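You operate a simulated robot arm through the tools that you are given. There is no shell and no other tool. Be economical: measure what you need, move in short steps, check, and stop when the job is done.

You run a simulated robot arm. Do the job below in one go: nothing can be reset, and whatever is moved stays where it is left.

TASK
Release the press, slide the grey mould out, move it to the long white board, push the slide IN.
Fine: wind UP first; the follower stays in the mould; leave the tray tap, its swing pipe and the other moulds.
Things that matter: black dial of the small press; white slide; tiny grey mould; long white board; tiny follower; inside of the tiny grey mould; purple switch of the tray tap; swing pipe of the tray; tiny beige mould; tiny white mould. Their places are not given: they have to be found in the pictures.

The check looks at the end state, three seconds after you hand in, the way a careful person would. Anything else that was tipped, shoved, dropped, spilled or broken makes it a failure.

THE ROBOT
A 7-joint arm with a two-finger parallel gripper, fixed in place. Base frame: the origin is at the foot of the arm, x ahead of it, y to its left, z up. Readings come in m, degrees, newtons and seconds.
Its first joint turns from -66.0 to 66.0 degrees. Payload 2.6 kg.
The tool frame sits at the grasp point between the pads (the TCP): z along the fingers, y along the line on which they close. The tips reach 0.03 m beyond it. Largest opening 0.094 m; finger width 0.028, thickness 0.01; the body of the gripper, 0.05 by 0.096 m, starts 0.055 m behind the TCP.
Orientation is told as [roll, pitch, yaw] about the base's x, y, z axes, in that order, counted from this pose: with the fingers straight down and closing along the base's y, the tool's x points along the base's -x, its y along +y and its z along -z.

THE INTERFACE
- The arm moves only by the tool nudge_tool. Its argument "moves" is a list of rows, each a list of 7 numbers: the turn, a rotation vector about the tool's x, y, z in degrees, then the shift along the tool's x, y, z in m, then the opening in per cent of the stroke, from 0 (shut) to 100 (fully open). In form: [[ax, ay, az, dx, dy, dz, jaw], ...]. A call has 1 to 10 rows; each row shifts and turns the commanded pose from where the row before left it, along the tool's axes as they then stand. A row lasts 0.2 s, in which the tool goes at most 0.05 m and 8.6 degrees; a call with a longer step from one row to the next is refused whole, and so is a gripper value outside its range. Where a pose cannot be reached the arm comes as near as it can. A force on the tool above 90 N (or 10 N above the force at the start of the call, whichever is more), or a blocked arm, ends the call early, and 0.2 s more pass. The fingers move at their own pace (about 0.072 m/s each) and stop on an object; they squeeze with about 44 N. The grip force told is the motor's: it shows also when the fingers shut on nothing. Time passes only in rows, and 0.2 s behind the last, so rows that do not move let the fingers close. It gives the time, the measured TCP pose, the force on the tool (base axes), the opening and the grip force at its end, in the units of the frame above (readings bear some noise), and new pictures: "views" is both (left out), scene, wrist or none.
- Cameras (640 x 400 px; columns grow to the right, rows downward): "scene" is fixed at [0.0527, 0.4564, 0.5582]; the picture's right is [-0.53, -0.85, 0.00], its down [-0.54, 0.34, -0.77] and it looks along [0.65, -0.41, -0.64] (base axes); focal length 222 px, centre (320, 200). "wrist" rides on the gripper at [-0.037, 0, -0.058] in the tool frame; the picture's right is [0.00, -1.00, 0.00], its down [0.97, 0.00, -0.24] and it looks along [0.24, 0.00, 0.97] (tool axes); focal length 218 px, centre (320, 200).
- measure_at(camera, pixels): for up to 12 pixels [column, row] of the newest picture of that camera ("zoom" is the newest enlarged one), the place [x, y, z] in the base frame of the surface seen there, good to about 0.002 m. It takes no simulated time.
- inspect(camera, box): a new picture of the part [left, top, right, bottom] of that camera's present view, enlarged. It takes no simulated time.
- sign_off(): hands the job in; it is judged then, once.

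Go step by step. Measure first, check grasps and placings, and put right what went wrong. The budget is 80 turns and 120 pictures, counting those below and the enlarged ones. Unless the task says otherwise, let go and move clear before handing in, and close with one line.

The tools are called after "Request:" by a JSON object that holds its "op" and its "data". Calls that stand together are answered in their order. nudge_tool: Moves the arm, as the interface text tells. Its arguments: {"type":"object","properties":{"moves":{"type":"array"},"views":{"type":"string","enum":["both","scene","wrist","none"]}},"required":["moves"]} The other tools are called the same way: measure_at (camera, pixels) gives the place of the surface under pixels of a picture; inspect (camera, box) takes an enlarged picture of a part of a camera's view; sign_off () hands the job in.

At the start:

```text
time: 0.0
eef_pos: [0.3581, 0.0415, 0.4167]
ee_rot: [0.1, 0.0, 0.0]
ft_force: [0.6, 0.7, -0.6]
opening: 0.0941
grasp_force: 0.1
```

scene: 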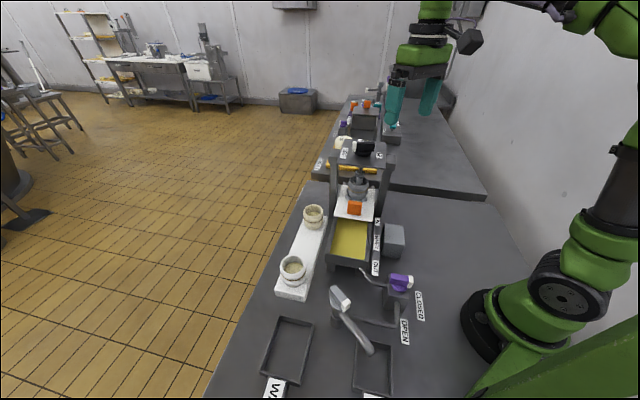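
wrist: 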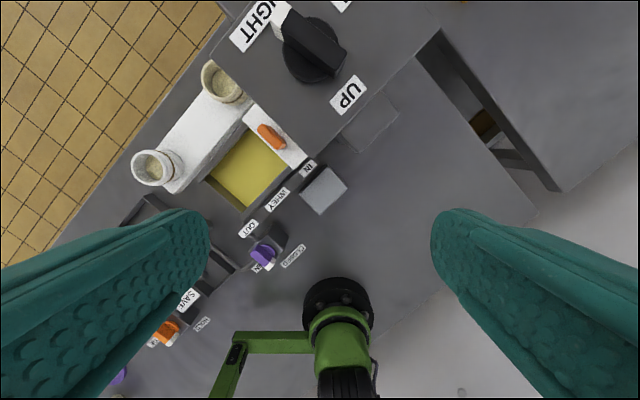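

The pictures show the press with its black dial on top near scene (365,148), the white slide with an orange grip near (354,208), and the white board with two moulds at left. I'll enlarge these areas first.

Request:
{"op": "inspect", "data": {"camera": "scene", "box": [260, 120, 440, 300]}}

Request:
{"op": "inspect", "data": {"camera": "wrist", "box": [120, 0, 400, 220]}}

Request:
{"op": "measure_at", "data": {"camera": "scene", "pixels": [[365, 148], [358, 185], [354, 208], [350, 240], [313, 215], [293, 268], [306, 245], [345, 210], [370, 212], [345, 152], [381, 155], [394, 240]]}}

Request:
{"op": "measure_at", "data": {"camera": "wrist", "pixels": [[310, 50], [275, 20], [340, 60], [272, 137], [245, 170], [218, 82], [153, 167], [185, 135], [350, 95], [258, 25], [325, 190], [360, 130]]}}

```text
2.22 times, centred on (350, 210) of scene
```

zoom: 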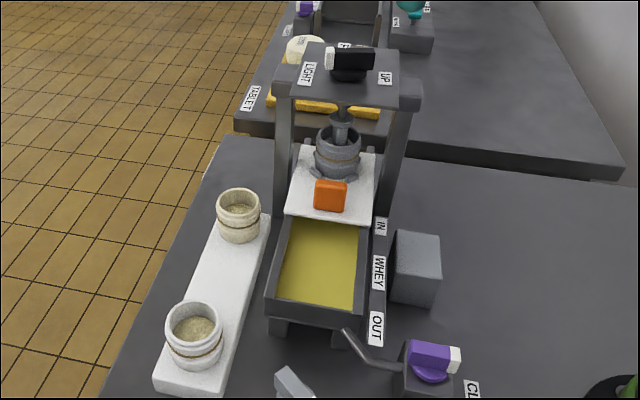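

```text
1.82 times, centred on (260, 110) of wrist
```

zoom: 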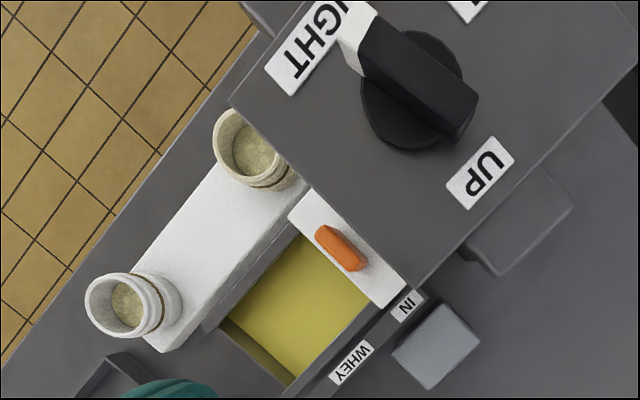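

```text
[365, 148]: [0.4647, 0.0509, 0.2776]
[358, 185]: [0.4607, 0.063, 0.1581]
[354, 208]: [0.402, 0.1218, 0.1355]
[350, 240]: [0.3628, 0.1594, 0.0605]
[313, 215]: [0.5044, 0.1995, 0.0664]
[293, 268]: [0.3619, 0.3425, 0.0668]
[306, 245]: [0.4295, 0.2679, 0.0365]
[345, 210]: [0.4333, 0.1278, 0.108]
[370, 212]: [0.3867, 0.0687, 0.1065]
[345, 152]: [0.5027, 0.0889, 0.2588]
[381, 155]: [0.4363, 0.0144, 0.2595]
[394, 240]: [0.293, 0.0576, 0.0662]
```

```text
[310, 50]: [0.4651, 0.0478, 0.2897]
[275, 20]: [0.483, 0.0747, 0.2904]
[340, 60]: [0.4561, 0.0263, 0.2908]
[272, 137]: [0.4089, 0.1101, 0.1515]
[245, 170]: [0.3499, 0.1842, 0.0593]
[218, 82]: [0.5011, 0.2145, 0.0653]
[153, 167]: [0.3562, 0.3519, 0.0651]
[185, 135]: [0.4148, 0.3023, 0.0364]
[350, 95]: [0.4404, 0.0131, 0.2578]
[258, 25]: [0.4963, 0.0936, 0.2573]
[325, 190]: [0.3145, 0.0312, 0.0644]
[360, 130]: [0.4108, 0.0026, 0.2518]
```

The dial's white end points at LIGHT and the UP label is on the opposite side, so I need to see every label on the press top. I'll move over the press for a better view.

Request:
{"op": "nudge_tool", "data": {"moves": [[0, 0, 0, -0.04, 0, -0.02, 100], [0, 0, 0, -0.04, 0, -0.02, 100], [0, 0, 0, -0.03, 0, 0, 100]], "views": "both"}}

```text
time: 0.8
eef_pos: [0.4262, 0.0417, 0.4481]
ee_rot: [0.1, -0.1, -0.1]
ft_force: [-0.3, -0.1, -0.6]
opening: 0.094
grasp_force: 0.1
out of reach, approached as far as the arm can: row 2, 3
```

scene: 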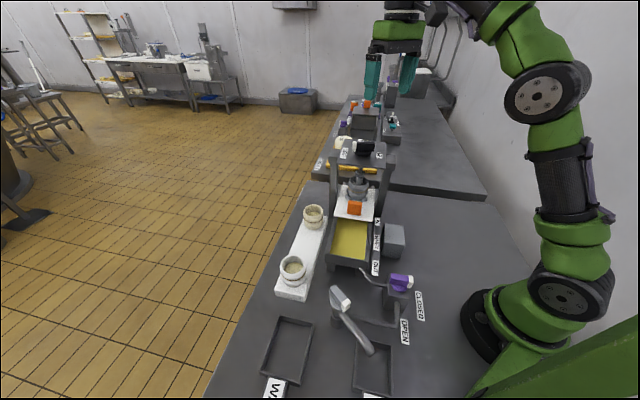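
wrist: 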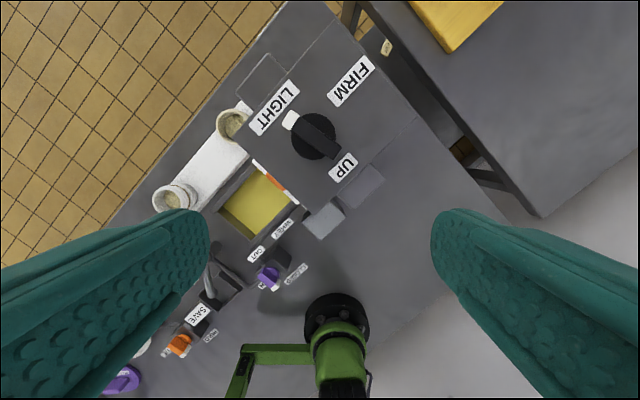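

The press top carries three labels: LIGHT, FIRM and UP. I'll enlarge the view and measure the label centres and the bar.

Request:
{"op": "inspect", "data": {"camera": "wrist", "box": [220, 40, 420, 200]}}

Request:
{"op": "measure_at", "data": {"camera": "wrist", "pixels": [[274, 108], [351, 82], [343, 167], [290, 121], [335, 155], [314, 136], [330, 30], [413, 118], [242, 155], [298, 205], [275, 185], [325, 219]]}}

```text
2.50 times, centred on (320, 120) of wrist
```

zoom: 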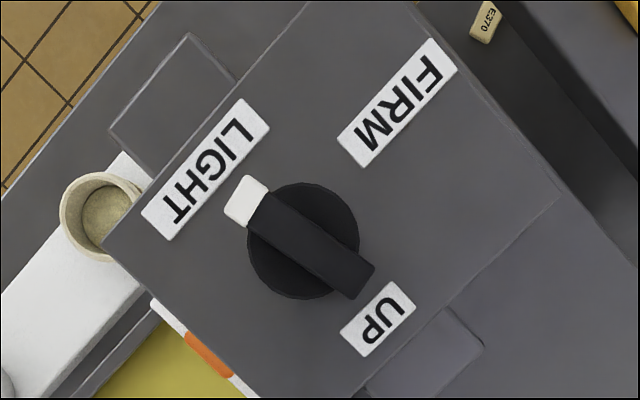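

```text
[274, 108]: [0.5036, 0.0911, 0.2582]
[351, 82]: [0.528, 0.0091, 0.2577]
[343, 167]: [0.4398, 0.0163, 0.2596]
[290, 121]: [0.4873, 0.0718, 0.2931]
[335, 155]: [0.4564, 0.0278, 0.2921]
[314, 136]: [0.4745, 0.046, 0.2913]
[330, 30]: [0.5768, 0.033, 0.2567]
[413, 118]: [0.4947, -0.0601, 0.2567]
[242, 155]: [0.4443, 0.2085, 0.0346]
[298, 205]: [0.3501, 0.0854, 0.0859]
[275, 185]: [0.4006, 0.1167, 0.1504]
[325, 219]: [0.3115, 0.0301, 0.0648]
```

The dial axis is near (0.470, 0.050) and its bar lies at about 55° in base axes with its top at z 0.292. LIGHT is at about 52°, FIRM at -36° and UP at -131°. I'll come down above the dial and yaw +55° so the fingers straddle the bar.

Request:
{"op": "nudge_tool", "data": {"moves": [[0, 0, -7.9, 0, 0, 0.03, 100], [0, 0, -7.9, 0, 0, 0.03, 100], [0, 0, -7.9, 0, 0, 0.025, 100], [0, 0, -7.9, 0, 0, 0, 100], [0, 0, -7.8, 0, 0, 0, 100], [0, 0, -7.8, 0, 0, 0, 100], [0, 0, -7.8, 0, 0, 0, 100]], "views": "wrist"}}

```text
time: 2.4
eef_pos: [0.4266, 0.0422, 0.3632]
ee_rot: [0.0, 0.0, 55.1]
ft_force: [0.4, 0.1, -0.2]
opening: 0.094
grasp_force: 0.1
```

wrist: 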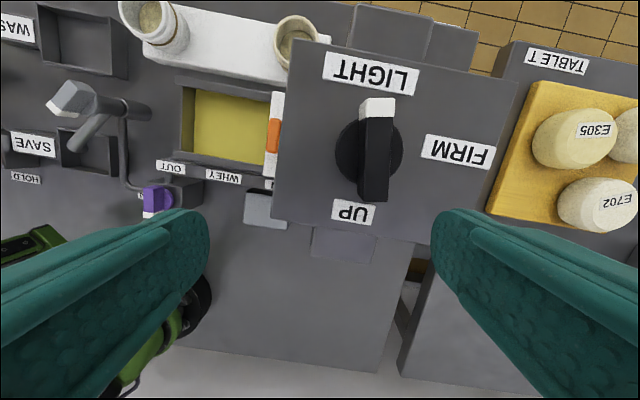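

The bar is now aligned with the tool's x axis in the wrist view. I'll measure it for exact centring.

Request:
{"op": "measure_at", "data": {"camera": "wrist", "pixels": [[376, 102], [374, 195], [364, 150], [389, 150], [342, 150], [400, 150], [376, 150], [371, 74], [352, 212], [458, 150], [300, 60], [285, 205]]}}

Request:
{"op": "inspect", "data": {"camera": "wrist", "box": [250, 30, 530, 240]}}

```text
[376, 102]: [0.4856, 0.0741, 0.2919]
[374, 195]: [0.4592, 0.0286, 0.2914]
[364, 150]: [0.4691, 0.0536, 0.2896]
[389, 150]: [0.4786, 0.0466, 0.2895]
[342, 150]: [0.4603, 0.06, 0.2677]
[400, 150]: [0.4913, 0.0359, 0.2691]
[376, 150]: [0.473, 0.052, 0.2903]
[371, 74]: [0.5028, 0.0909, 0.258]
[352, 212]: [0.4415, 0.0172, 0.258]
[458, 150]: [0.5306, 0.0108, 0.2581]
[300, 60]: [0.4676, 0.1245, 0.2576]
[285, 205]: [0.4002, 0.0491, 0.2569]
```

```text
1.90 times, centred on (390, 135) of wrist
```

zoom: 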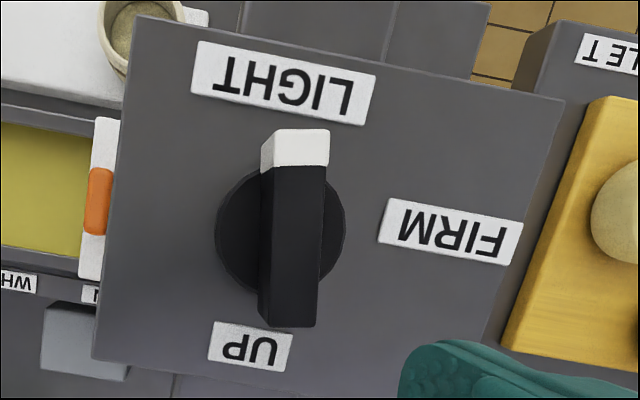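

The bar centre is about (0.4725, 0.0515) and its top is at z 0.291. I'll centre over it, descend so the tips reach z 0.281, and close.

Request:
{"op": "nudge_tool", "data": {"moves": [[0, 0, 0, -0.034, -0.0323, 0, 100], [0, 0, 0, 0, 0, 0.026, 100], [0, 0, 0, 0, 0, 0.026, 60], [0, 0, 0, 0, 0, 0, 30]], "views": "wrist"}}

```text
time: 3.4
eef_pos: [0.475, 0.0545, 0.3119]
ee_rot: [0.0, -0.1, 55.0]
ft_force: [0.4, 0.1, 0.1]
opening: 0.0282
grasp_force: 0.0
```

wrist: 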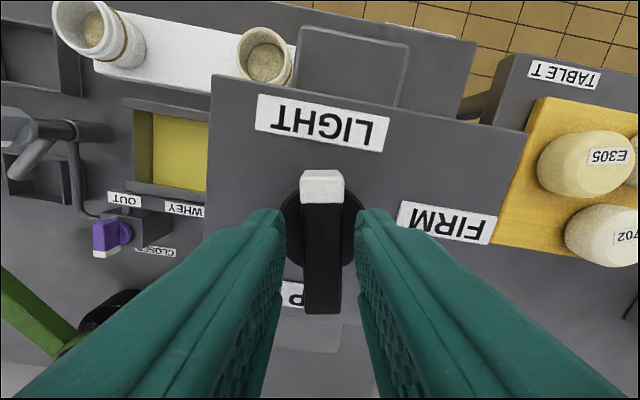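

The bar sits centred between the fingers. I'll re-measure its ends and the disc to find the exact rotation centre before closing.

Request:
{"op": "measure_at", "data": {"camera": "wrist", "pixels": [[322, 174], [322, 310], [322, 240], [284, 235], [354, 235], [322, 125], [292, 295], [443, 223], [303, 225], [341, 225]]}}

```text
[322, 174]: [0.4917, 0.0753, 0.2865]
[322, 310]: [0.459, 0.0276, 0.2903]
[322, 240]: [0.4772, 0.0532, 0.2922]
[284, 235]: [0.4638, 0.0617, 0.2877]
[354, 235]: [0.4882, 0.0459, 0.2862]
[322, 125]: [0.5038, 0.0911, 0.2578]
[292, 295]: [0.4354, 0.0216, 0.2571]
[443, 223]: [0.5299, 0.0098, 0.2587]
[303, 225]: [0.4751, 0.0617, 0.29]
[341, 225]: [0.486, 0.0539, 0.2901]
```

The bar centre comes out at about (0.4748, 0.051), so I'll shift 3 mm and close. Then I'll gently test the turn direction away from FIRM.

Request:
{"op": "nudge_tool", "data": {"moves": [[0, 0, 0, 0.0025, -0.001, 0, 30], [0, 0, 0, 0, 0, 0, 0], [0, 0, 0, 0, 0, 0, 0], [0, 0, 0, 0, 0, 0, 0]], "views": "none"}}

Request:
{"op": "nudge_tool", "data": {"moves": [[0, 0, -4, 0, 0, 0, 0], [0, 0, -4, 0, 0, 0, 0], [0, 0, -4, 0, 0, 0, 0], [0, 0, 0, 0, 0, 0, 0]], "views": "wrist"}}

```text
time: 4.4
eef_pos: [0.4747, 0.0504, 0.3118]
ee_rot: [-0.1, -0.1, 55.1]
ft_force: [3.8, 1.6, -1.1]
opening: 0.0162
grasp_force: 45.1
```

```text
time: 5.4
eef_pos: [0.4752, 0.0508, 0.3116]
ee_rot: [-0.1, -0.2, 67.4]
ft_force: [39.0, 16.3, -6.4]
opening: 0.016
grasp_force: 44.8
```

wrist: 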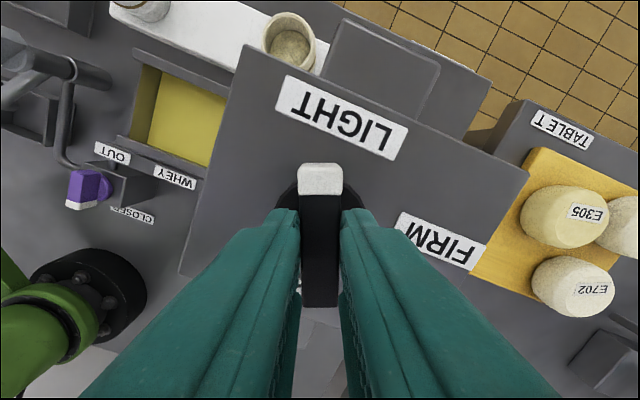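

The dial turned with the gripper by 12°, but a 42 N side force built up, so my pivot estimate is slightly off. I'll open, look at the dial, and re-measure it.

Request:
{"op": "nudge_tool", "data": {"moves": [[0, 0, 0, 0, 0, 0, 30], [0, 0, 0, 0, 0, 0, 30]], "views": "wrist"}}

Request:
{"op": "measure_at", "data": {"camera": "wrist", "pixels": [[320, 170], [320, 305], [345, 125], [440, 240]]}}

Request:
{"op": "inspect", "data": {"camera": "wrist", "box": [220, 60, 460, 320]}}

```text
time: 6.0
eef_pos: [0.4728, 0.0494, 0.312]
ee_rot: [0.1, -0.1, 66.9]
ft_force: [0.0, 0.9, 0.2]
opening: 0.0281
grasp_force: 0.0
```

wrist: 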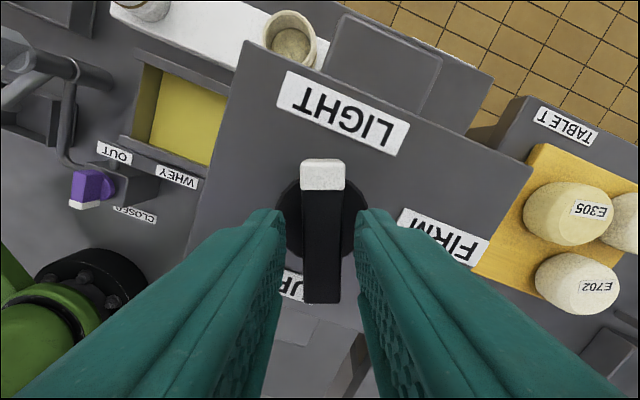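

```text
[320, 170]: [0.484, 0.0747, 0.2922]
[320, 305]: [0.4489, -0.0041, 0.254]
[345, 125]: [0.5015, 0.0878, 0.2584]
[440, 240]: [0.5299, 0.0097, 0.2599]
```

```text
1.54 times, centred on (340, 190) of wrist
```

zoom: 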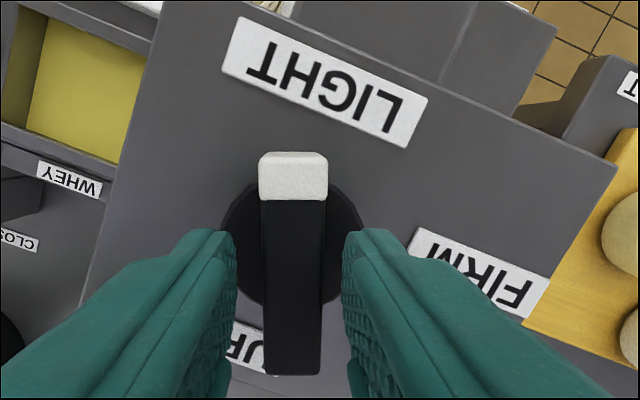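

The dial stayed at about 67° after release. I'll measure the disc and bar edges in the zoom to find the pivot.

Request:
{"op": "measure_at", "data": {"camera": "zoom", "pixels": [[226, 228], [359, 228], [244, 200], [340, 200], [293, 156], [293, 165], [293, 368], [293, 372], [268, 280], [320, 280], [240, 225], [345, 225]]}}

Request:
{"op": "nudge_tool", "data": {"moves": [[0, 0, 0, 0, 0, 0, 30]], "views": "none"}}

```text
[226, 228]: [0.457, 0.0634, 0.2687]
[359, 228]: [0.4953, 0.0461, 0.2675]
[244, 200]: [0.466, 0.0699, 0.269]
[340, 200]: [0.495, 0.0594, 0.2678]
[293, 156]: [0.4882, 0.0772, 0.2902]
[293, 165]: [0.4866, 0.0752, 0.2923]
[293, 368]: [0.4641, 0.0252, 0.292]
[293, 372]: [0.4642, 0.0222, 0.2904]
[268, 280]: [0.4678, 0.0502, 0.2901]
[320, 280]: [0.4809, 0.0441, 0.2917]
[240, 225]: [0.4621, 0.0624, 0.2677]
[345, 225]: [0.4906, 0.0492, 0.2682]
```

```text
time: 6.4
eef_pos: [0.4728, 0.0474, 0.3118]
ee_rot: [0.0, -0.1, 67.1]
ft_force: [0.3, 0.1, 0.3]
opening: 0.0284
grasp_force: 0.0
```

The pivot works out at about (0.4748, 0.0507), which puts my TCP roughly 3 mm off. I'll shift onto it, close, and turn another 32° in small steps.

Request:
{"op": "nudge_tool", "data": {"moves": [[0, 0, 0, -0.0031, -0.0009, 0, 30], [0, 0, 0, 0, 0, 0, 0], [0, 0, 0, 0, 0, 0, 0], [0, 0, 0, 0, 0, 0, 0], [0, 0, -6, 0, 0, 0, 0], [0, 0, -6, 0, 0, 0, 0], [0, 0, -6, 0, 0, 0, 0], [0, 0, 0, 0, 0, 0, 0]], "views": "wrist"}}

```text
time: 8.2
eef_pos: [0.4741, 0.0525, 0.3112]
ee_rot: [0.0, -0.1, 85.1]
ft_force: [-6.9, 3.4, 6.4]
opening: 0.0159
grasp_force: 44.7
```

wrist: 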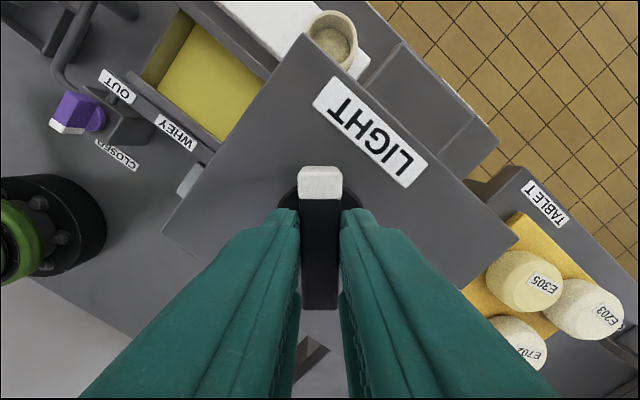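

The dial turns freely this way and the side force is small. I'll carry on.

Request:
{"op": "nudge_tool", "data": {"moves": [[0, 0, -6, 0, 0, 0, 0], [0, 0, -6, 0, 0, 0, 0], [0, 0, -6, 0, 0, 0, 0], [0, 0, -6, 0, 0, 0, 0], [0, 0, -6, 0, 0, 0, 0], [0, 0, -6, 0, 0, 0, 0], [0, 0, -6, 0, 0, 0, 0], [0, 0, 0, 0, 0, 0, 0]], "views": "wrist"}}

```text
time: 10.0
eef_pos: [0.4724, 0.0514, 0.3123]
ee_rot: [0.2, -0.5, 126.6]
ft_force: [-44.8, -9.2, 12.1]
opening: 0.0156
grasp_force: 44.9
```

wrist: 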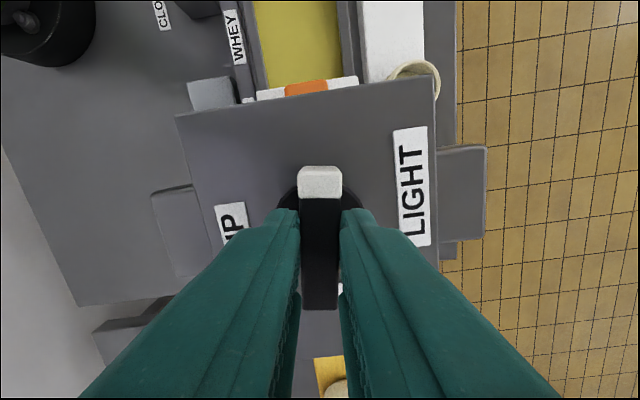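

It is at 127°, again with some side force, so I'll shift the command to relieve it and keep turning.

Request:
{"op": "nudge_tool", "data": {"moves": [[0, 0, 0, -0.0013, 0.0028, 0, 0], [0, 0, -6, 0, 0, 0, 0], [0, 0, -6, 0, 0, 0, 0], [0, 0, -6, 0, 0, 0, 0], [0, 0, -6, 0, 0, 0, 0], [0, 0, 0, 0, 0, 0, 0]], "views": "wrist"}}

```text
time: 11.4
eef_pos: [0.4718, 0.0512, 0.3125]
ee_rot: [-0.1, 0.1, 151.1]
ft_force: [-3.3, -2.9, 9.2]
opening: 0.0156
grasp_force: 45.5
```

wrist: 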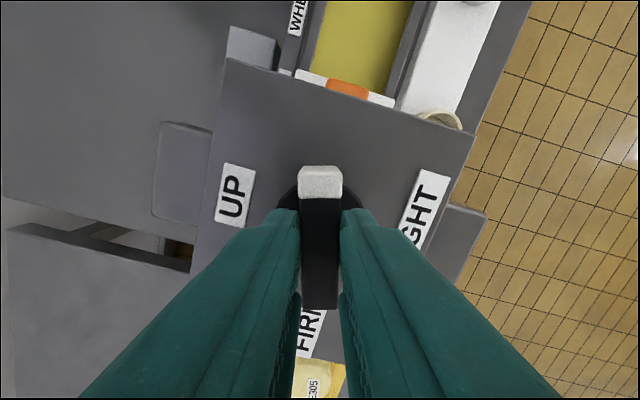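

The side force is gone, the dial is at 151°, and UP is coming closer on the left. I'll continue.

Request:
{"op": "nudge_tool", "data": {"moves": [[0, 0, -6, 0, 0, 0, 0], [0, 0, -6, 0, 0, 0, 0], [0, 0, -6, 0, 0, 0, 0], [0, 0, -6, 0, 0, 0, 0], [0, 0, 0, 0, 0, 0, 0]], "views": "wrist"}}

```text
time: 12.6
eef_pos: [0.4721, 0.0504, 0.3129]
ee_rot: [0.0, 0.1, 156.9]
ft_force: [-2.2, -11.0, 26.2]
opening: 0.0158
grasp_force: 45.6
out of reach, approached as far as the arm can: row 2, 3, 4
```

wrist: 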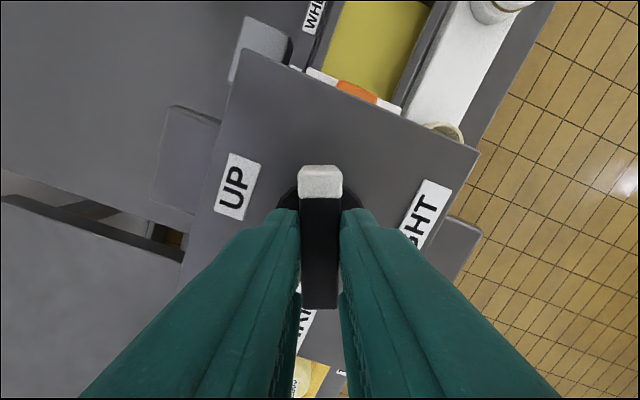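

The wrist's yaw limit is at 157°. I'll release, lift, turn back 180° and take the bar the other way round.

Request:
{"op": "nudge_tool", "data": {"moves": [[0, 0, 0, 0, 0, 0, 40], [0, 0, 0, 0, 0, 0, 40], [0, 0, 0, 0, 0, -0.02, 40], [0, 0, 0, 0, 0, -0.02, 40], [0, 0, 8.5, 0, 0, 0, 40], [0, 0, 8.5, 0, 0, 0, 40], [0, 0, 8.5, 0, 0, 0, 40], [0, 0, 8.5, 0, 0, 0, 40], [0, 0, 8.5, 0, 0, 0, 40], [0, 0, 8.5, 0, 0, 0, 40]], "views": "none"}}

Request:
{"op": "nudge_tool", "data": {"moves": [[0, 0, 8.5, 0, 0, 0, 40], [0, 0, 8.5, 0, 0, 0, 40], [0, 0, 8.5, 0, 0, 0, 40], [0, 0, 8.5, 0, 0, 0, 40], [0, 0, 8.5, 0, 0, 0, 40], [0, 0, 8.5, 0, 0, 0, 40], [0, 0, 8.5, 0, 0, 0, 40], [0, 0, 8.5, 0, 0, 0, 40], [0, 0, 8.5, 0, 0, 0, 40], [0, 0, 8.5, 0, 0, 0, 40]], "views": "wrist"}}

```text
time: 14.8
eef_pos: [0.4714, 0.0506, 0.3226]
ee_rot: [-0.1, -0.2, 105.8]
ft_force: [0.1, -0.1, -0.5]
opening: 0.0374
grasp_force: 0.0
out of reach, approached as far as the arm can: row 3, 4
```

```text
time: 17.0
eef_pos: [0.4711, 0.051, 0.3219]
ee_rot: [0.2, -0.1, 20.9]
ft_force: [-0.1, -1.0, -1.2]
opening: 0.0378
grasp_force: 0.1
```

wrist: 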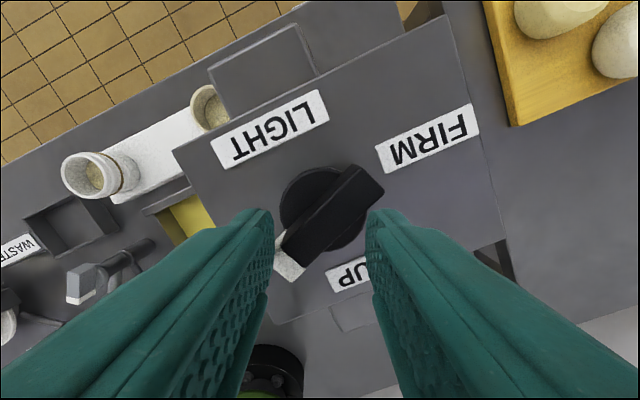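

The dial held at about 157°. The lift was limited, so I'll raise a bit more here and finish the turn to yaw -23°.

Request:
{"op": "nudge_tool", "data": {"moves": [[0, 0, 0, 0, 0, -0.02, 40], [0, 0, 8.5, 0, 0, 0, 40], [0, 0, 8.5, 0, 0, 0, 40], [0, 0, 8.5, 0, 0, 0, 40], [0, 0, 8.5, 0, 0, 0, 40], [0, 0, 8.5, 0, 0, 0, 40], [0, 0, 0, 0, 0, 0, 40]], "views": "wrist"}}

Request:
{"op": "measure_at", "data": {"camera": "wrist", "pixels": [[320, 165], [320, 240], [320, 250]]}}

```text
time: 18.6
eef_pos: [0.4715, 0.0513, 0.3421]
ee_rot: [0.2, 0.0, -21.7]
ft_force: [0.7, -0.4, -1.0]
opening: 0.0375
grasp_force: 0.0
```

wrist: 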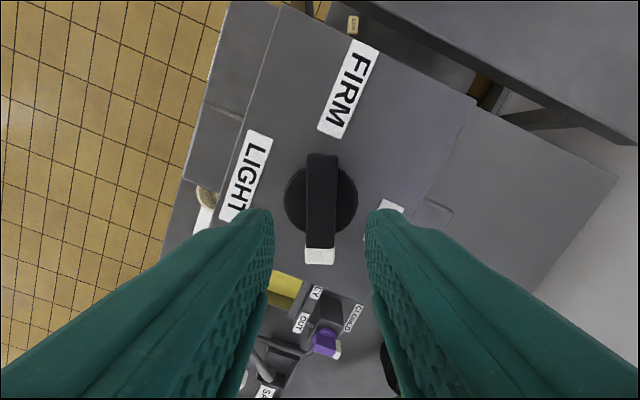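

```text
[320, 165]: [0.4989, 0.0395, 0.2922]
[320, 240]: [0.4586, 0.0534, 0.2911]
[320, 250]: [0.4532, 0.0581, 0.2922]
```

The bar is now aligned at yaw -22°. I'll descend, grip and turn on towards UP, which corresponds to gripper yaw of about 45°.

Request:
{"op": "nudge_tool", "data": {"moves": [[0, 0, 0, -0.0028, 0.0011, 0.015, 40], [0, 0, 0, 0, 0, 0.0155, 30], [0, 0, 0, 0, 0, 0, 0], [0, 0, 0, 0, 0, 0, 0], [0, 0, 0, 0, 0, 0, 0], [0, 0, -6, 0, 0, 0, 0], [0, 0, -6, 0, 0, 0, 0], [0, 0, -6, 0, 0, 0, 0], [0, 0, 0, 0, 0, 0, 0]], "views": "wrist"}}

```text
time: 20.6
eef_pos: [0.4743, 0.05, 0.3119]
ee_rot: [0.0, 0.2, -3.7]
ft_force: [-19.4, -16.3, -4.7]
opening: 0.0158
grasp_force: 44.8
```

wrist: 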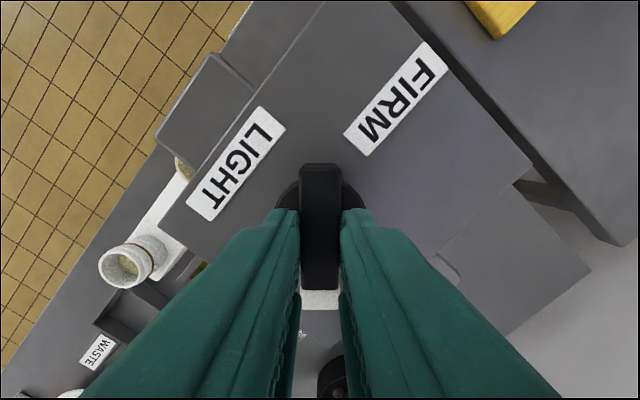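

The turn works and the dial is at 176°. I'll relieve the side force and continue 36°.

Request:
{"op": "nudge_tool", "data": {"moves": [[0, 0, -6, 0.0013, -0.0011, 0, 0], [0, 0, -6, 0, 0, 0, 0], [0, 0, -6, 0, 0, 0, 0], [0, 0, -6, 0, 0, 0, 0], [0, 0, -6, 0, 0, 0, 0], [0, 0, -6, 0, 0, 0, 0], [0, 0, 0, 0, 0, 0, 0]], "views": "wrist"}}

```text
time: 22.2
eef_pos: [0.4737, 0.0504, 0.3122]
ee_rot: [-0.2, -0.2, 32.9]
ft_force: [35.0, 0.8, -3.3]
opening: 0.0158
grasp_force: 45.0
```

wrist: 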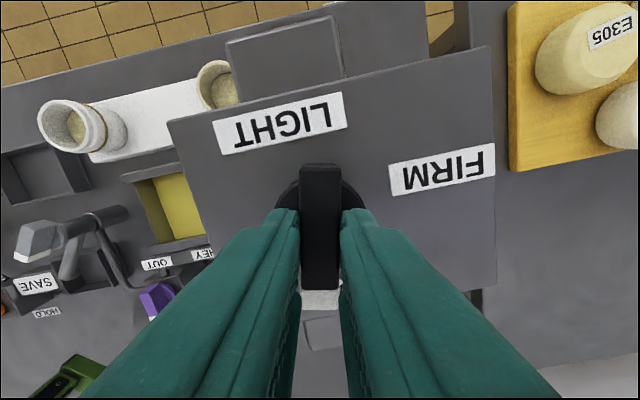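

12° more should bring it onto UP, with a small relief shift first.

Request:
{"op": "nudge_tool", "data": {"moves": [[0, 0, -4, -0.0017, -0.0011, 0, 0], [0, 0, -4, 0, 0, 0, 0], [0, 0, -4, 0, 0, 0, 0], [0, 0, 0, 0, 0, 0, 0]], "views": "none"}}

Request:
{"op": "nudge_tool", "data": {"moves": [[0, 0, 0, 0, 0, 0, 40], [0, 0, 0, 0, 0, 0, 40], [0, 0, 0, 0, 0, -0.025, 40], [0, 0, 0, 0, 0, -0.025, 40], [0, 0, 0, 0, 0, 0, 40]], "views": "both"}}

Request:
{"op": "inspect", "data": {"camera": "scene", "box": [310, 130, 410, 230]}}

```text
time: 23.2
eef_pos: [0.474, 0.0505, 0.3118]
ee_rot: [0.2, 0.0, 44.3]
ft_force: [-11.7, -8.2, -5.9]
opening: 0.0157
grasp_force: 44.6
```

```text
time: 24.4
eef_pos: [0.4753, 0.0512, 0.3621]
ee_rot: [0.2, -0.1, 44.5]
ft_force: [-0.6, -0.6, 0.2]
opening: 0.0376
grasp_force: 0.2
```

scene: 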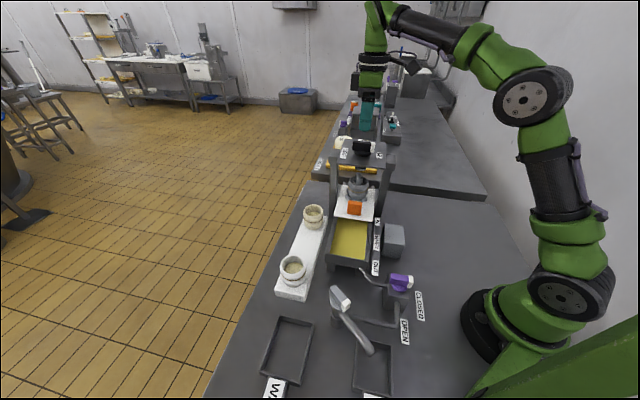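
wrist: 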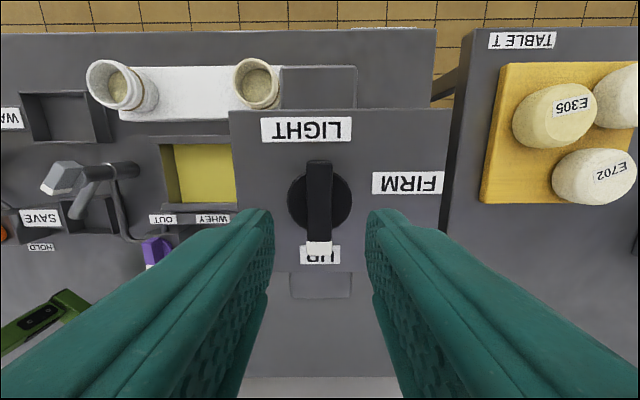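

```text
4.00 times, centred on (360, 180) of scene
```

zoom: 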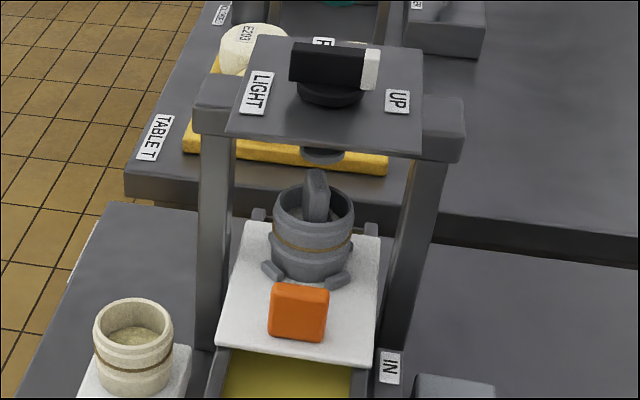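

The press foot is up under the plate, the dial's white end covers UP, and the follower still stands in the grey mould. Next is the slide, so I'll move above the orange handle and turn to yaw 135°, putting the fingers on either side of its width.

Request:
{"op": "nudge_tool", "data": {"moves": [[0, 0, 0, 0.005, 0.033, 0, 60], [0, 0, 0, 0, 0.033, 0, 80], [0, 0, 0, 0, 0.033, 0, 80], [0, 0, -8.5, 0, 0, 0, 80], [0, 0, -8.5, 0, 0, 0, 80], [0, 0, -8.5, 0, 0, 0, 80], [0, 0, -8.5, 0, 0, 0, 80], [0, 0, -8.5, 0, 0, 0, 80], [0, 0, -8.5, 0, 0, 0, 80], [0, 0, -8.5, 0, 0, 0, 80]], "views": "none"}}

Request:
{"op": "nudge_tool", "data": {"moves": [[0, 0, -8.5, 0, 0, 0, 80], [0, 0, -8.5, 0, 0, 0, 80], [0, 0, -8.5, 0, 0, 0, 80], [0, 0, -5.5, 0, 0, 0, 80], [0, 0, 0, 0, 0, 0, 80]], "views": "wrist"}}

```text
time: 26.6
eef_pos: [0.4029, 0.1181, 0.3626]
ee_rot: [0.0, -0.1, 104.1]
ft_force: [-0.1, -0.1, 0.4]
opening: 0.0753
grasp_force: 0.0
```

```text
time: 27.8
eef_pos: [0.4032, 0.1167, 0.3626]
ee_rot: [-0.1, -0.1, 135.0]
ft_force: [0.7, 0.3, 0.0]
opening: 0.0753
grasp_force: 0.1
```

wrist: 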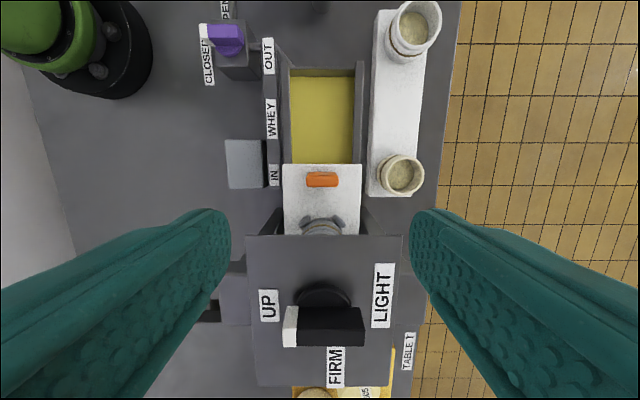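

This is a clear view with the slide aligned to the picture. I'll zoom in and measure the handle and its surroundings.

Request:
{"op": "inspect", "data": {"camera": "wrist", "box": [220, 50, 450, 240]}}

Request:
{"op": "measure_at", "data": {"camera": "wrist", "pixels": [[322, 179], [308, 179], [336, 179], [290, 210], [352, 210], [320, 168], [320, 73], [288, 120], [359, 120], [268, 56], [273, 174], [322, 225]]}}

Request:
{"op": "measure_at", "data": {"camera": "wrist", "pixels": [[383, 100], [415, 100], [400, 125], [395, 20], [380, 190], [414, 14], [402, 175], [434, 32], [422, 178], [450, 100], [365, 100], [245, 162]]}}

```text
2.11 times, centred on (335, 145) of wrist
```

zoom: 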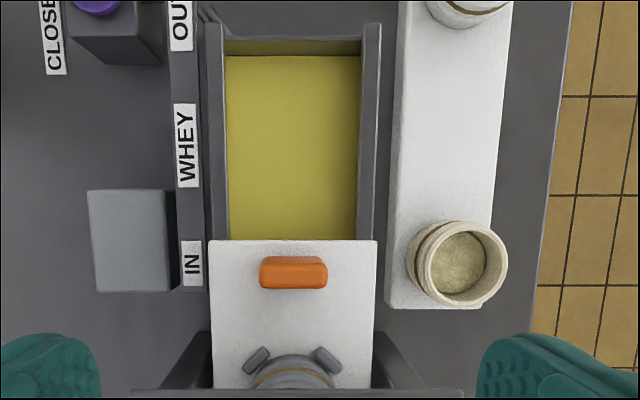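

```text
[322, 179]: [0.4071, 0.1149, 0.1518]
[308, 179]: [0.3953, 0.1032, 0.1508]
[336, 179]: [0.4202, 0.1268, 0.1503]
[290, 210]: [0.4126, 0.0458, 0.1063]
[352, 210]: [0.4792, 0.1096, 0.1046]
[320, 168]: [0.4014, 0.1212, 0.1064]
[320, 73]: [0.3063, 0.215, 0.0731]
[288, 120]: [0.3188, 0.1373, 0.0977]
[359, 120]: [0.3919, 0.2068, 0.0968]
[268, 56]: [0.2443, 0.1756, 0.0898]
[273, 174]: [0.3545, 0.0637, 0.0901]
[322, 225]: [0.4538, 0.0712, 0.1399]
```

```text
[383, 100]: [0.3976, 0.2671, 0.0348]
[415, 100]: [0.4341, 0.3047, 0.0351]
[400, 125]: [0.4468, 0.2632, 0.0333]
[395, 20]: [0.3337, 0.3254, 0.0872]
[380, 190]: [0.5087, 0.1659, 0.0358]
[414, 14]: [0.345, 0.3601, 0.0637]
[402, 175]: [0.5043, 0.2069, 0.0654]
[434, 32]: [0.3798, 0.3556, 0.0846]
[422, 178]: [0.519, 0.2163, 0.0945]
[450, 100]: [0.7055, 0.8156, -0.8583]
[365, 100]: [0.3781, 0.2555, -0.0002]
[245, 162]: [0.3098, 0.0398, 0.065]
```

The slide handle is level with the IN mark, and OUT is 0.157 m further along. Before pulling I want to know how high the tap and pipe stand near the slide's path.

Request:
{"op": "inspect", "data": {"camera": "scene", "box": [290, 220, 450, 380]}}

Request:
{"op": "measure_at", "data": {"camera": "scene", "pixels": [[340, 297], [352, 322], [370, 350], [364, 271], [375, 282], [400, 282], [330, 262], [366, 264], [338, 290], [330, 250]]}}

```text
2.50 times, centred on (370, 300) of scene
```

zoom: 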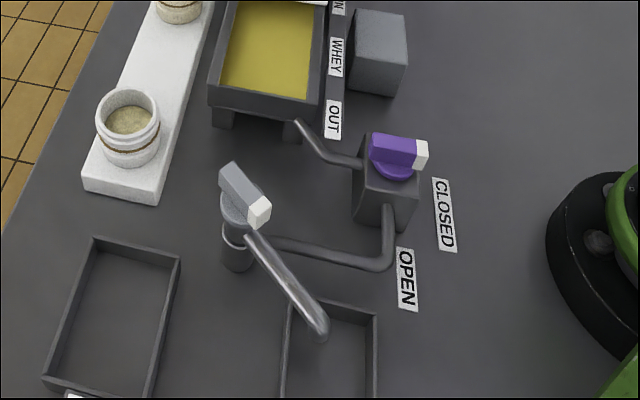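

```text
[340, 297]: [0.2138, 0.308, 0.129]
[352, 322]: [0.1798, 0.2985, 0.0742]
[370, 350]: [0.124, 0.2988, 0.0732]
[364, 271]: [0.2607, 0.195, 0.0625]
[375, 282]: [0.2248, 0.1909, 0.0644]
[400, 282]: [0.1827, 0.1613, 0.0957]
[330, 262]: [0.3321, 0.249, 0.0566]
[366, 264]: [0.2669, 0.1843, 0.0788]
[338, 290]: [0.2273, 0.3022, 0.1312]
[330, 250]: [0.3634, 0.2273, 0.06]
```

The pipes all lie low or well away from the path. I'll descend on the handle, biased 5 mm outward to clear the press plate, and check before closing.

Request:
{"op": "nudge_tool", "data": {"moves": [[0, 0, 0, -0.0018, -0.0015, 0.03, 60], [0, 0, 0, 0, 0, 0.04, 60], [0, 0, 0, 0, 0, 0.04, 60], [0, 0, 0, 0, 0, 0.04, 60], [0, 0, 0, 0, 0, 0.03, 60], [0, 0, 0, 0, 0, 0, 60]], "views": "both"}}

```text
time: 29.2
eef_pos: [0.4024, 0.1213, 0.1893]
ee_rot: [-1.1, 0.8, 135.0]
ft_force: [-33.0, 5.6, 57.3]
opening: 0.0566
grasp_force: 0.0
```

scene: 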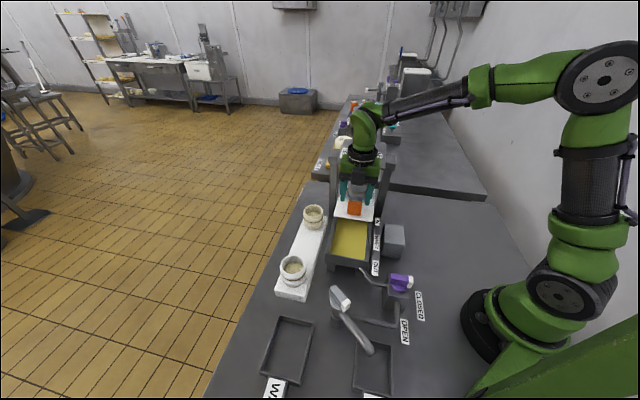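
wrist: 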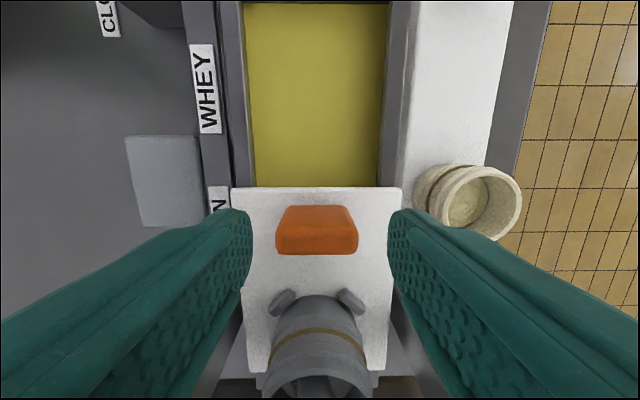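

An upward push of 57 N shows the wrist is touching the press top. I'll back up at once.

Request:
{"op": "nudge_tool", "data": {"moves": [[0, 0, 0, 0, 0, -0.03, 60], [0, 0, 0, 0, 0, -0.02, 60]], "views": "scene"}}

Request:
{"op": "inspect", "data": {"camera": "scene", "box": [310, 90, 430, 220]}}

```text
time: 29.8
eef_pos: [0.401, 0.1196, 0.2309]
ee_rot: [0.0, -0.3, 135.0]
ft_force: [0.4, 0.7, 1.2]
opening: 0.0561
grasp_force: 0.1
```

scene: 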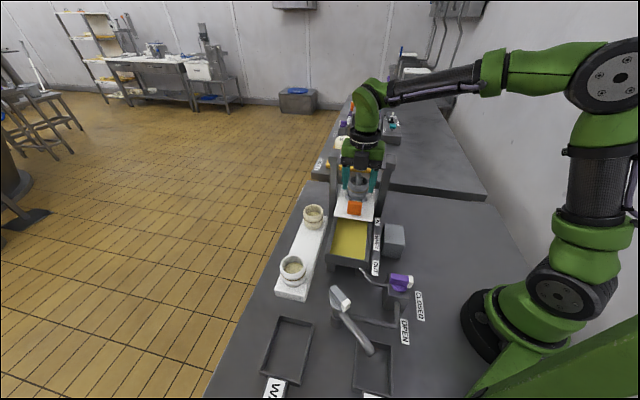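

```text
3.08 times, centred on (370, 155) of scene
```

zoom: 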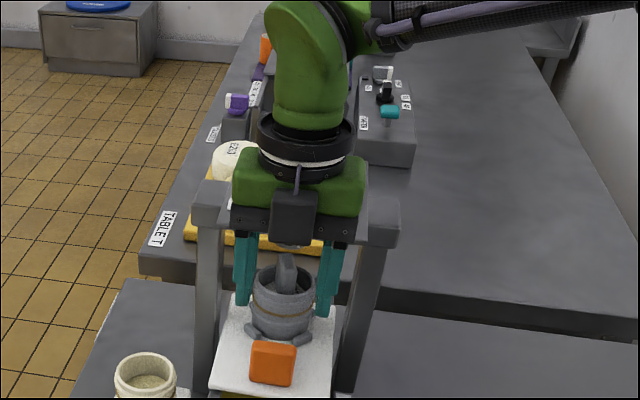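

The arm is clear again. I'll measure the press's top frame and side caps to see what the palm met.

Request:
{"op": "measure_at", "data": {"camera": "zoom", "pixels": [[208, 195], [210, 215], [385, 205], [383, 235], [375, 235], [205, 260], [375, 270], [340, 240], [295, 220], [220, 205], [290, 275], [275, 365]]}}

Request:
{"op": "nudge_tool", "data": {"moves": [[0, 0, 0, -0.02, 0, 0, 60]], "views": "wrist"}}

```text
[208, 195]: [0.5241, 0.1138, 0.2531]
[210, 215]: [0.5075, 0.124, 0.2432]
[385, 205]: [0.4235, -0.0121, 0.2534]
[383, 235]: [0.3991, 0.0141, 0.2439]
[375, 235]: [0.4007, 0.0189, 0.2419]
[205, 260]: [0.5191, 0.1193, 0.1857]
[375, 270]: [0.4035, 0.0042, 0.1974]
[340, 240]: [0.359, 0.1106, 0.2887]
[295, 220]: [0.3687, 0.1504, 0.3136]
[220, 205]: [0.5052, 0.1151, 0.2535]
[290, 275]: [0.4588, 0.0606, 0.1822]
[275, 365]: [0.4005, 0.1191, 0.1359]
```

```text
time: 30.2
eef_pos: [0.3882, 0.1329, 0.2321]
ee_rot: [-0.1, -0.2, 134.8]
ft_force: [0.5, -1.0, 0.4]
opening: 0.0564
grasp_force: 0.1
```

wrist: 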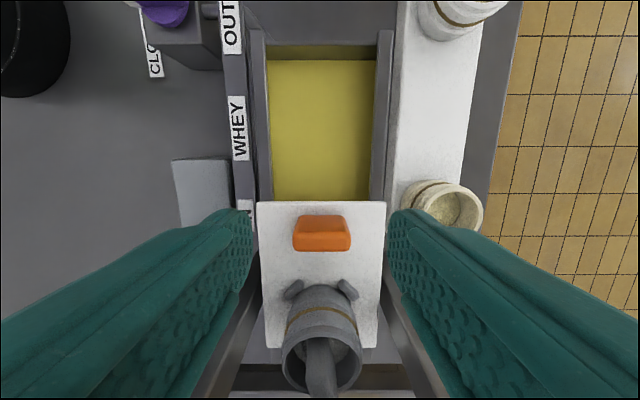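

The plate edge overhangs close to the handle, so a vertical wrist doesn't fit. I'll tilt the tool about 32° so the tips point in under the press and the body leans outward.

Request:
{"op": "nudge_tool", "data": {"moves": [[0, 8, 0, 0, 0, 0, 60], [0, 8, 0, 0, 0, 0, 60], [0, 8, 0, 0, 0, 0, 60], [0, 8, 0, 0, 0, 0, 60], [0, 0, 0, 0, 0, 0, 60]], "views": "both"}}

```text
time: 31.4
eef_pos: [0.3883, 0.1335, 0.2331]
ee_rot: [-0.2, 32.1, 135.0]
ft_force: [0.4, -0.7, 0.3]
opening: 0.0565
grasp_force: 0.0
```

scene: 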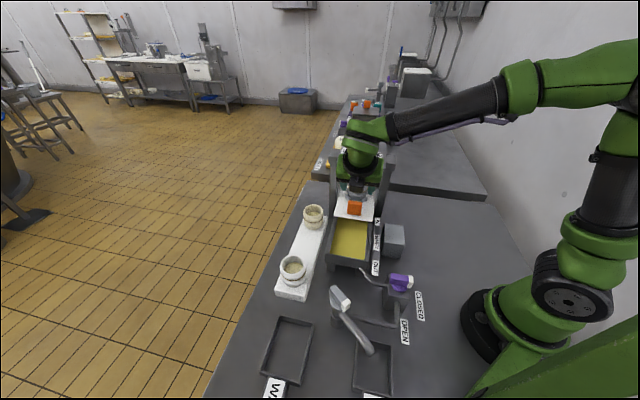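
wrist: 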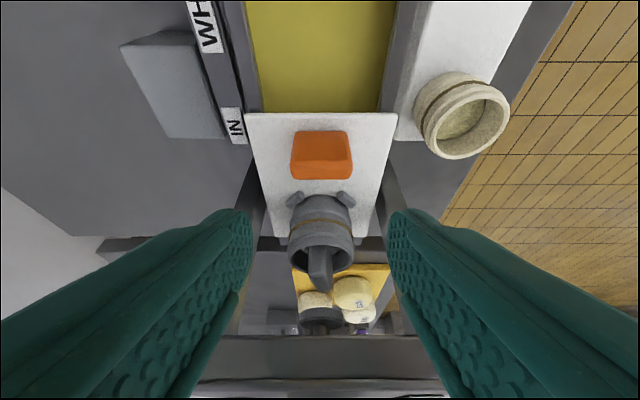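

The tilt works and the handle is centred between the fingers at (322,150). I'll go straight down, then inward to the handle.

Request:
{"op": "nudge_tool", "data": {"moves": [[0, 0, 0, -0.0117, -0.0007, 0.0187, 60], [0, 0, 0, -0.0117, 0, 0.0187, 60], [0, 0, 0, -0.0117, 0, 0.0187, 60], [0, 0, 0, -0.0117, 0, 0.0187, 60], [0, 0, 0, 0.01, 0, 0.0063, 60], [0, 0, 0, 0.01, 0, 0.0063, 60], [0, 0, 0, 0, 0, 0, 60]], "views": "both"}}

Request:
{"op": "inspect", "data": {"camera": "scene", "box": [310, 110, 430, 240]}}

```text
time: 33.0
eef_pos: [0.4063, 0.1178, 0.1424]
ee_rot: [-0.1, 31.9, 134.9]
ft_force: [-0.5, 0.9, 0.1]
opening: 0.0567
grasp_force: 0.1
```

scene: 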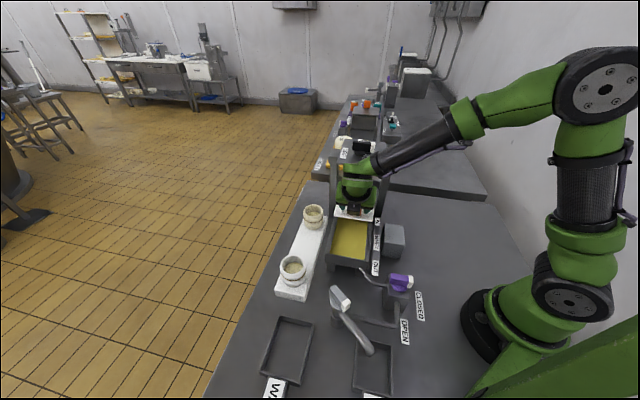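
wrist: 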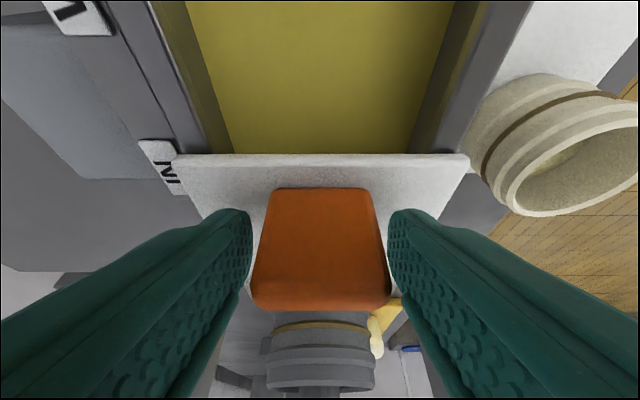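

```text
3.08 times, centred on (370, 175) of scene
```

zoom: 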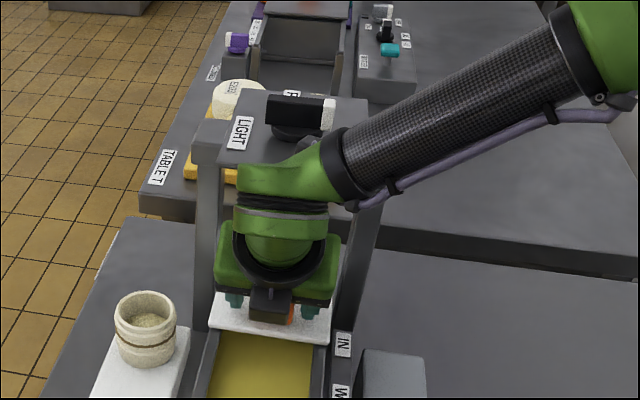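

There is no contact force and the handle sits between the pads. I'll close and start pulling out horizontally.

Request:
{"op": "nudge_tool", "data": {"moves": [[0, 0, 0, 0, 0, 0, 0], [0, 0, 0, 0, 0, 0, 0], [0, 0, 0, 0, 0, 0, 0], [0, 0, 0, -0.0085, 0, -0.0053, 0], [0, 0, 0, -0.0085, 0, -0.0053, 0], [0, 0, 0, 0, 0, 0, 0]], "views": "scene"}}

```text
time: 34.4
eef_pos: [0.3901, 0.1315, 0.1426]
ee_rot: [-0.2, 32.0, 135.0]
ft_force: [12.7, 12.1, -8.3]
opening: 0.0461
grasp_force: 44.7
```

scene: 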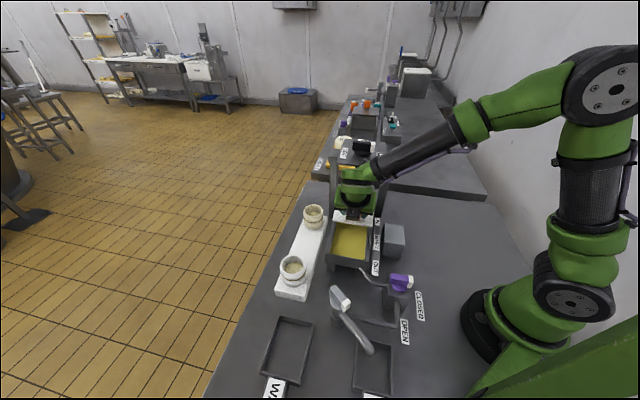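

The slide moves with the grip, with only a small side force. I'll continue outward another 0.09 m.

Request:
{"op": "nudge_tool", "data": {"moves": [[0, 0, 0, -0.0127, -0.001, -0.008, 0], [0, 0, 0, -0.0127, 0, -0.008, 0], [0, 0, 0, -0.0127, 0, -0.008, 0], [0, 0, 0, -0.0127, 0, -0.008, 0], [0, 0, 0, -0.0127, 0, -0.008, 0], [0, 0, 0, -0.0127, 0, -0.008, 0], [0, 0, 0, 0, 0, 0, 0]], "views": "both"}}

```text
time: 36.0
eef_pos: [0.3274, 0.1965, 0.1427]
ee_rot: [0.2, 32.0, 134.9]
ft_force: [-5.9, -5.6, -21.9]
opening: 0.0459
grasp_force: 44.9
```

scene: 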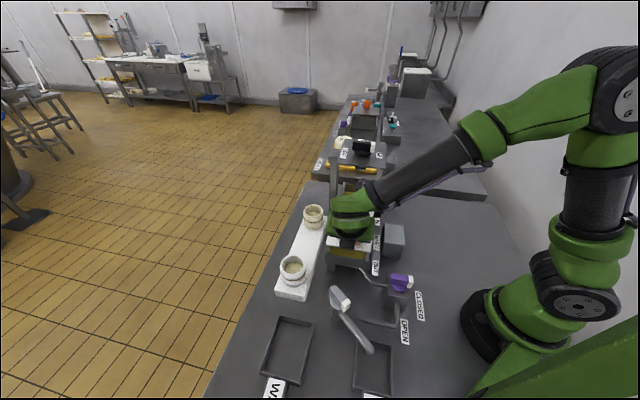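
wrist: 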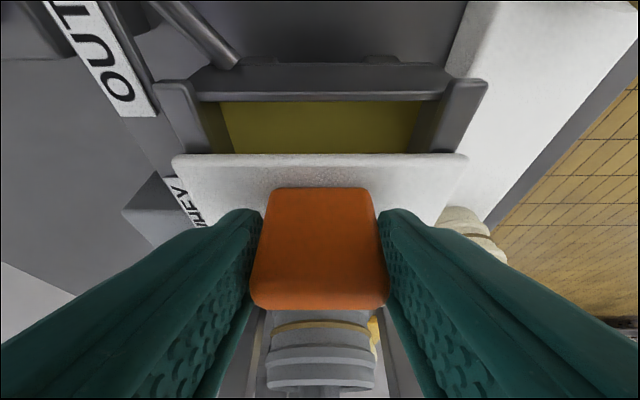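

It has moved about 0.11 m and the mould is following. I'll pull the remaining 0.045 m in small steps and watch the force.

Request:
{"op": "nudge_tool", "data": {"moves": [[0, 0, 0, -0.009, 0, -0.0045, 0], [0, 0, 0, -0.0085, 0, -0.0053, 0], [0, 0, 0, -0.0085, 0, -0.0053, 0], [0, 0, 0, -0.0085, 0, -0.0053, 0], [0, 0, 0, 0, 0, 0, 0]], "views": "none"}}

Request:
{"op": "nudge_tool", "data": {"moves": [[0, 0, 0, -0.005, 0, -0.003, 0], [0, 0, 0, 0, 0, 0, 0]], "views": "both"}}

```text
time: 37.2
eef_pos: [0.2987, 0.2248, 0.1438]
ee_rot: [-0.1, 32.0, 134.6]
ft_force: [-19.0, -19.5, 12.8]
opening: 0.046
grasp_force: 45.3
```

```text
time: 37.8
eef_pos: [0.2939, 0.227, 0.1434]
ee_rot: [-0.1, 32.0, 134.7]
ft_force: [-15.1, -15.4, 12.6]
opening: 0.046
grasp_force: 45.1
```

scene: 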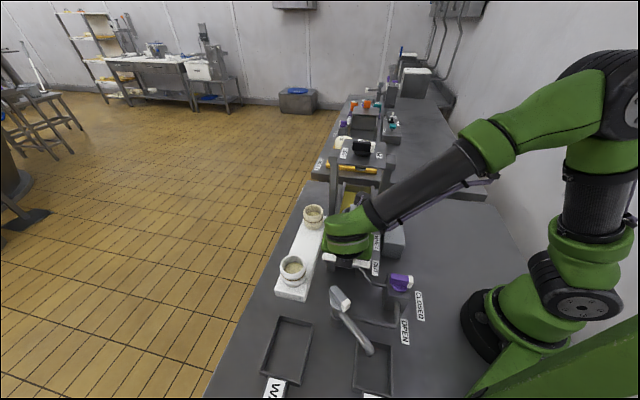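
wrist: 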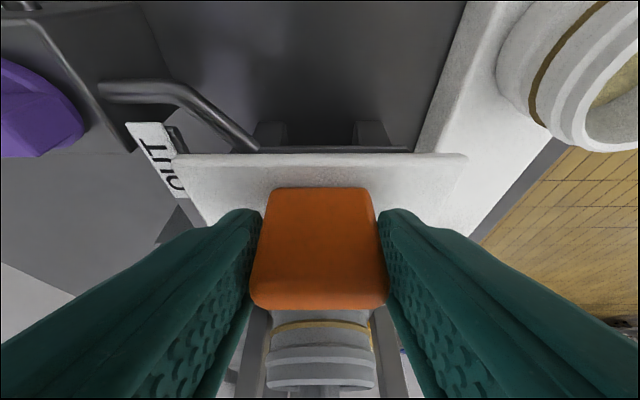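

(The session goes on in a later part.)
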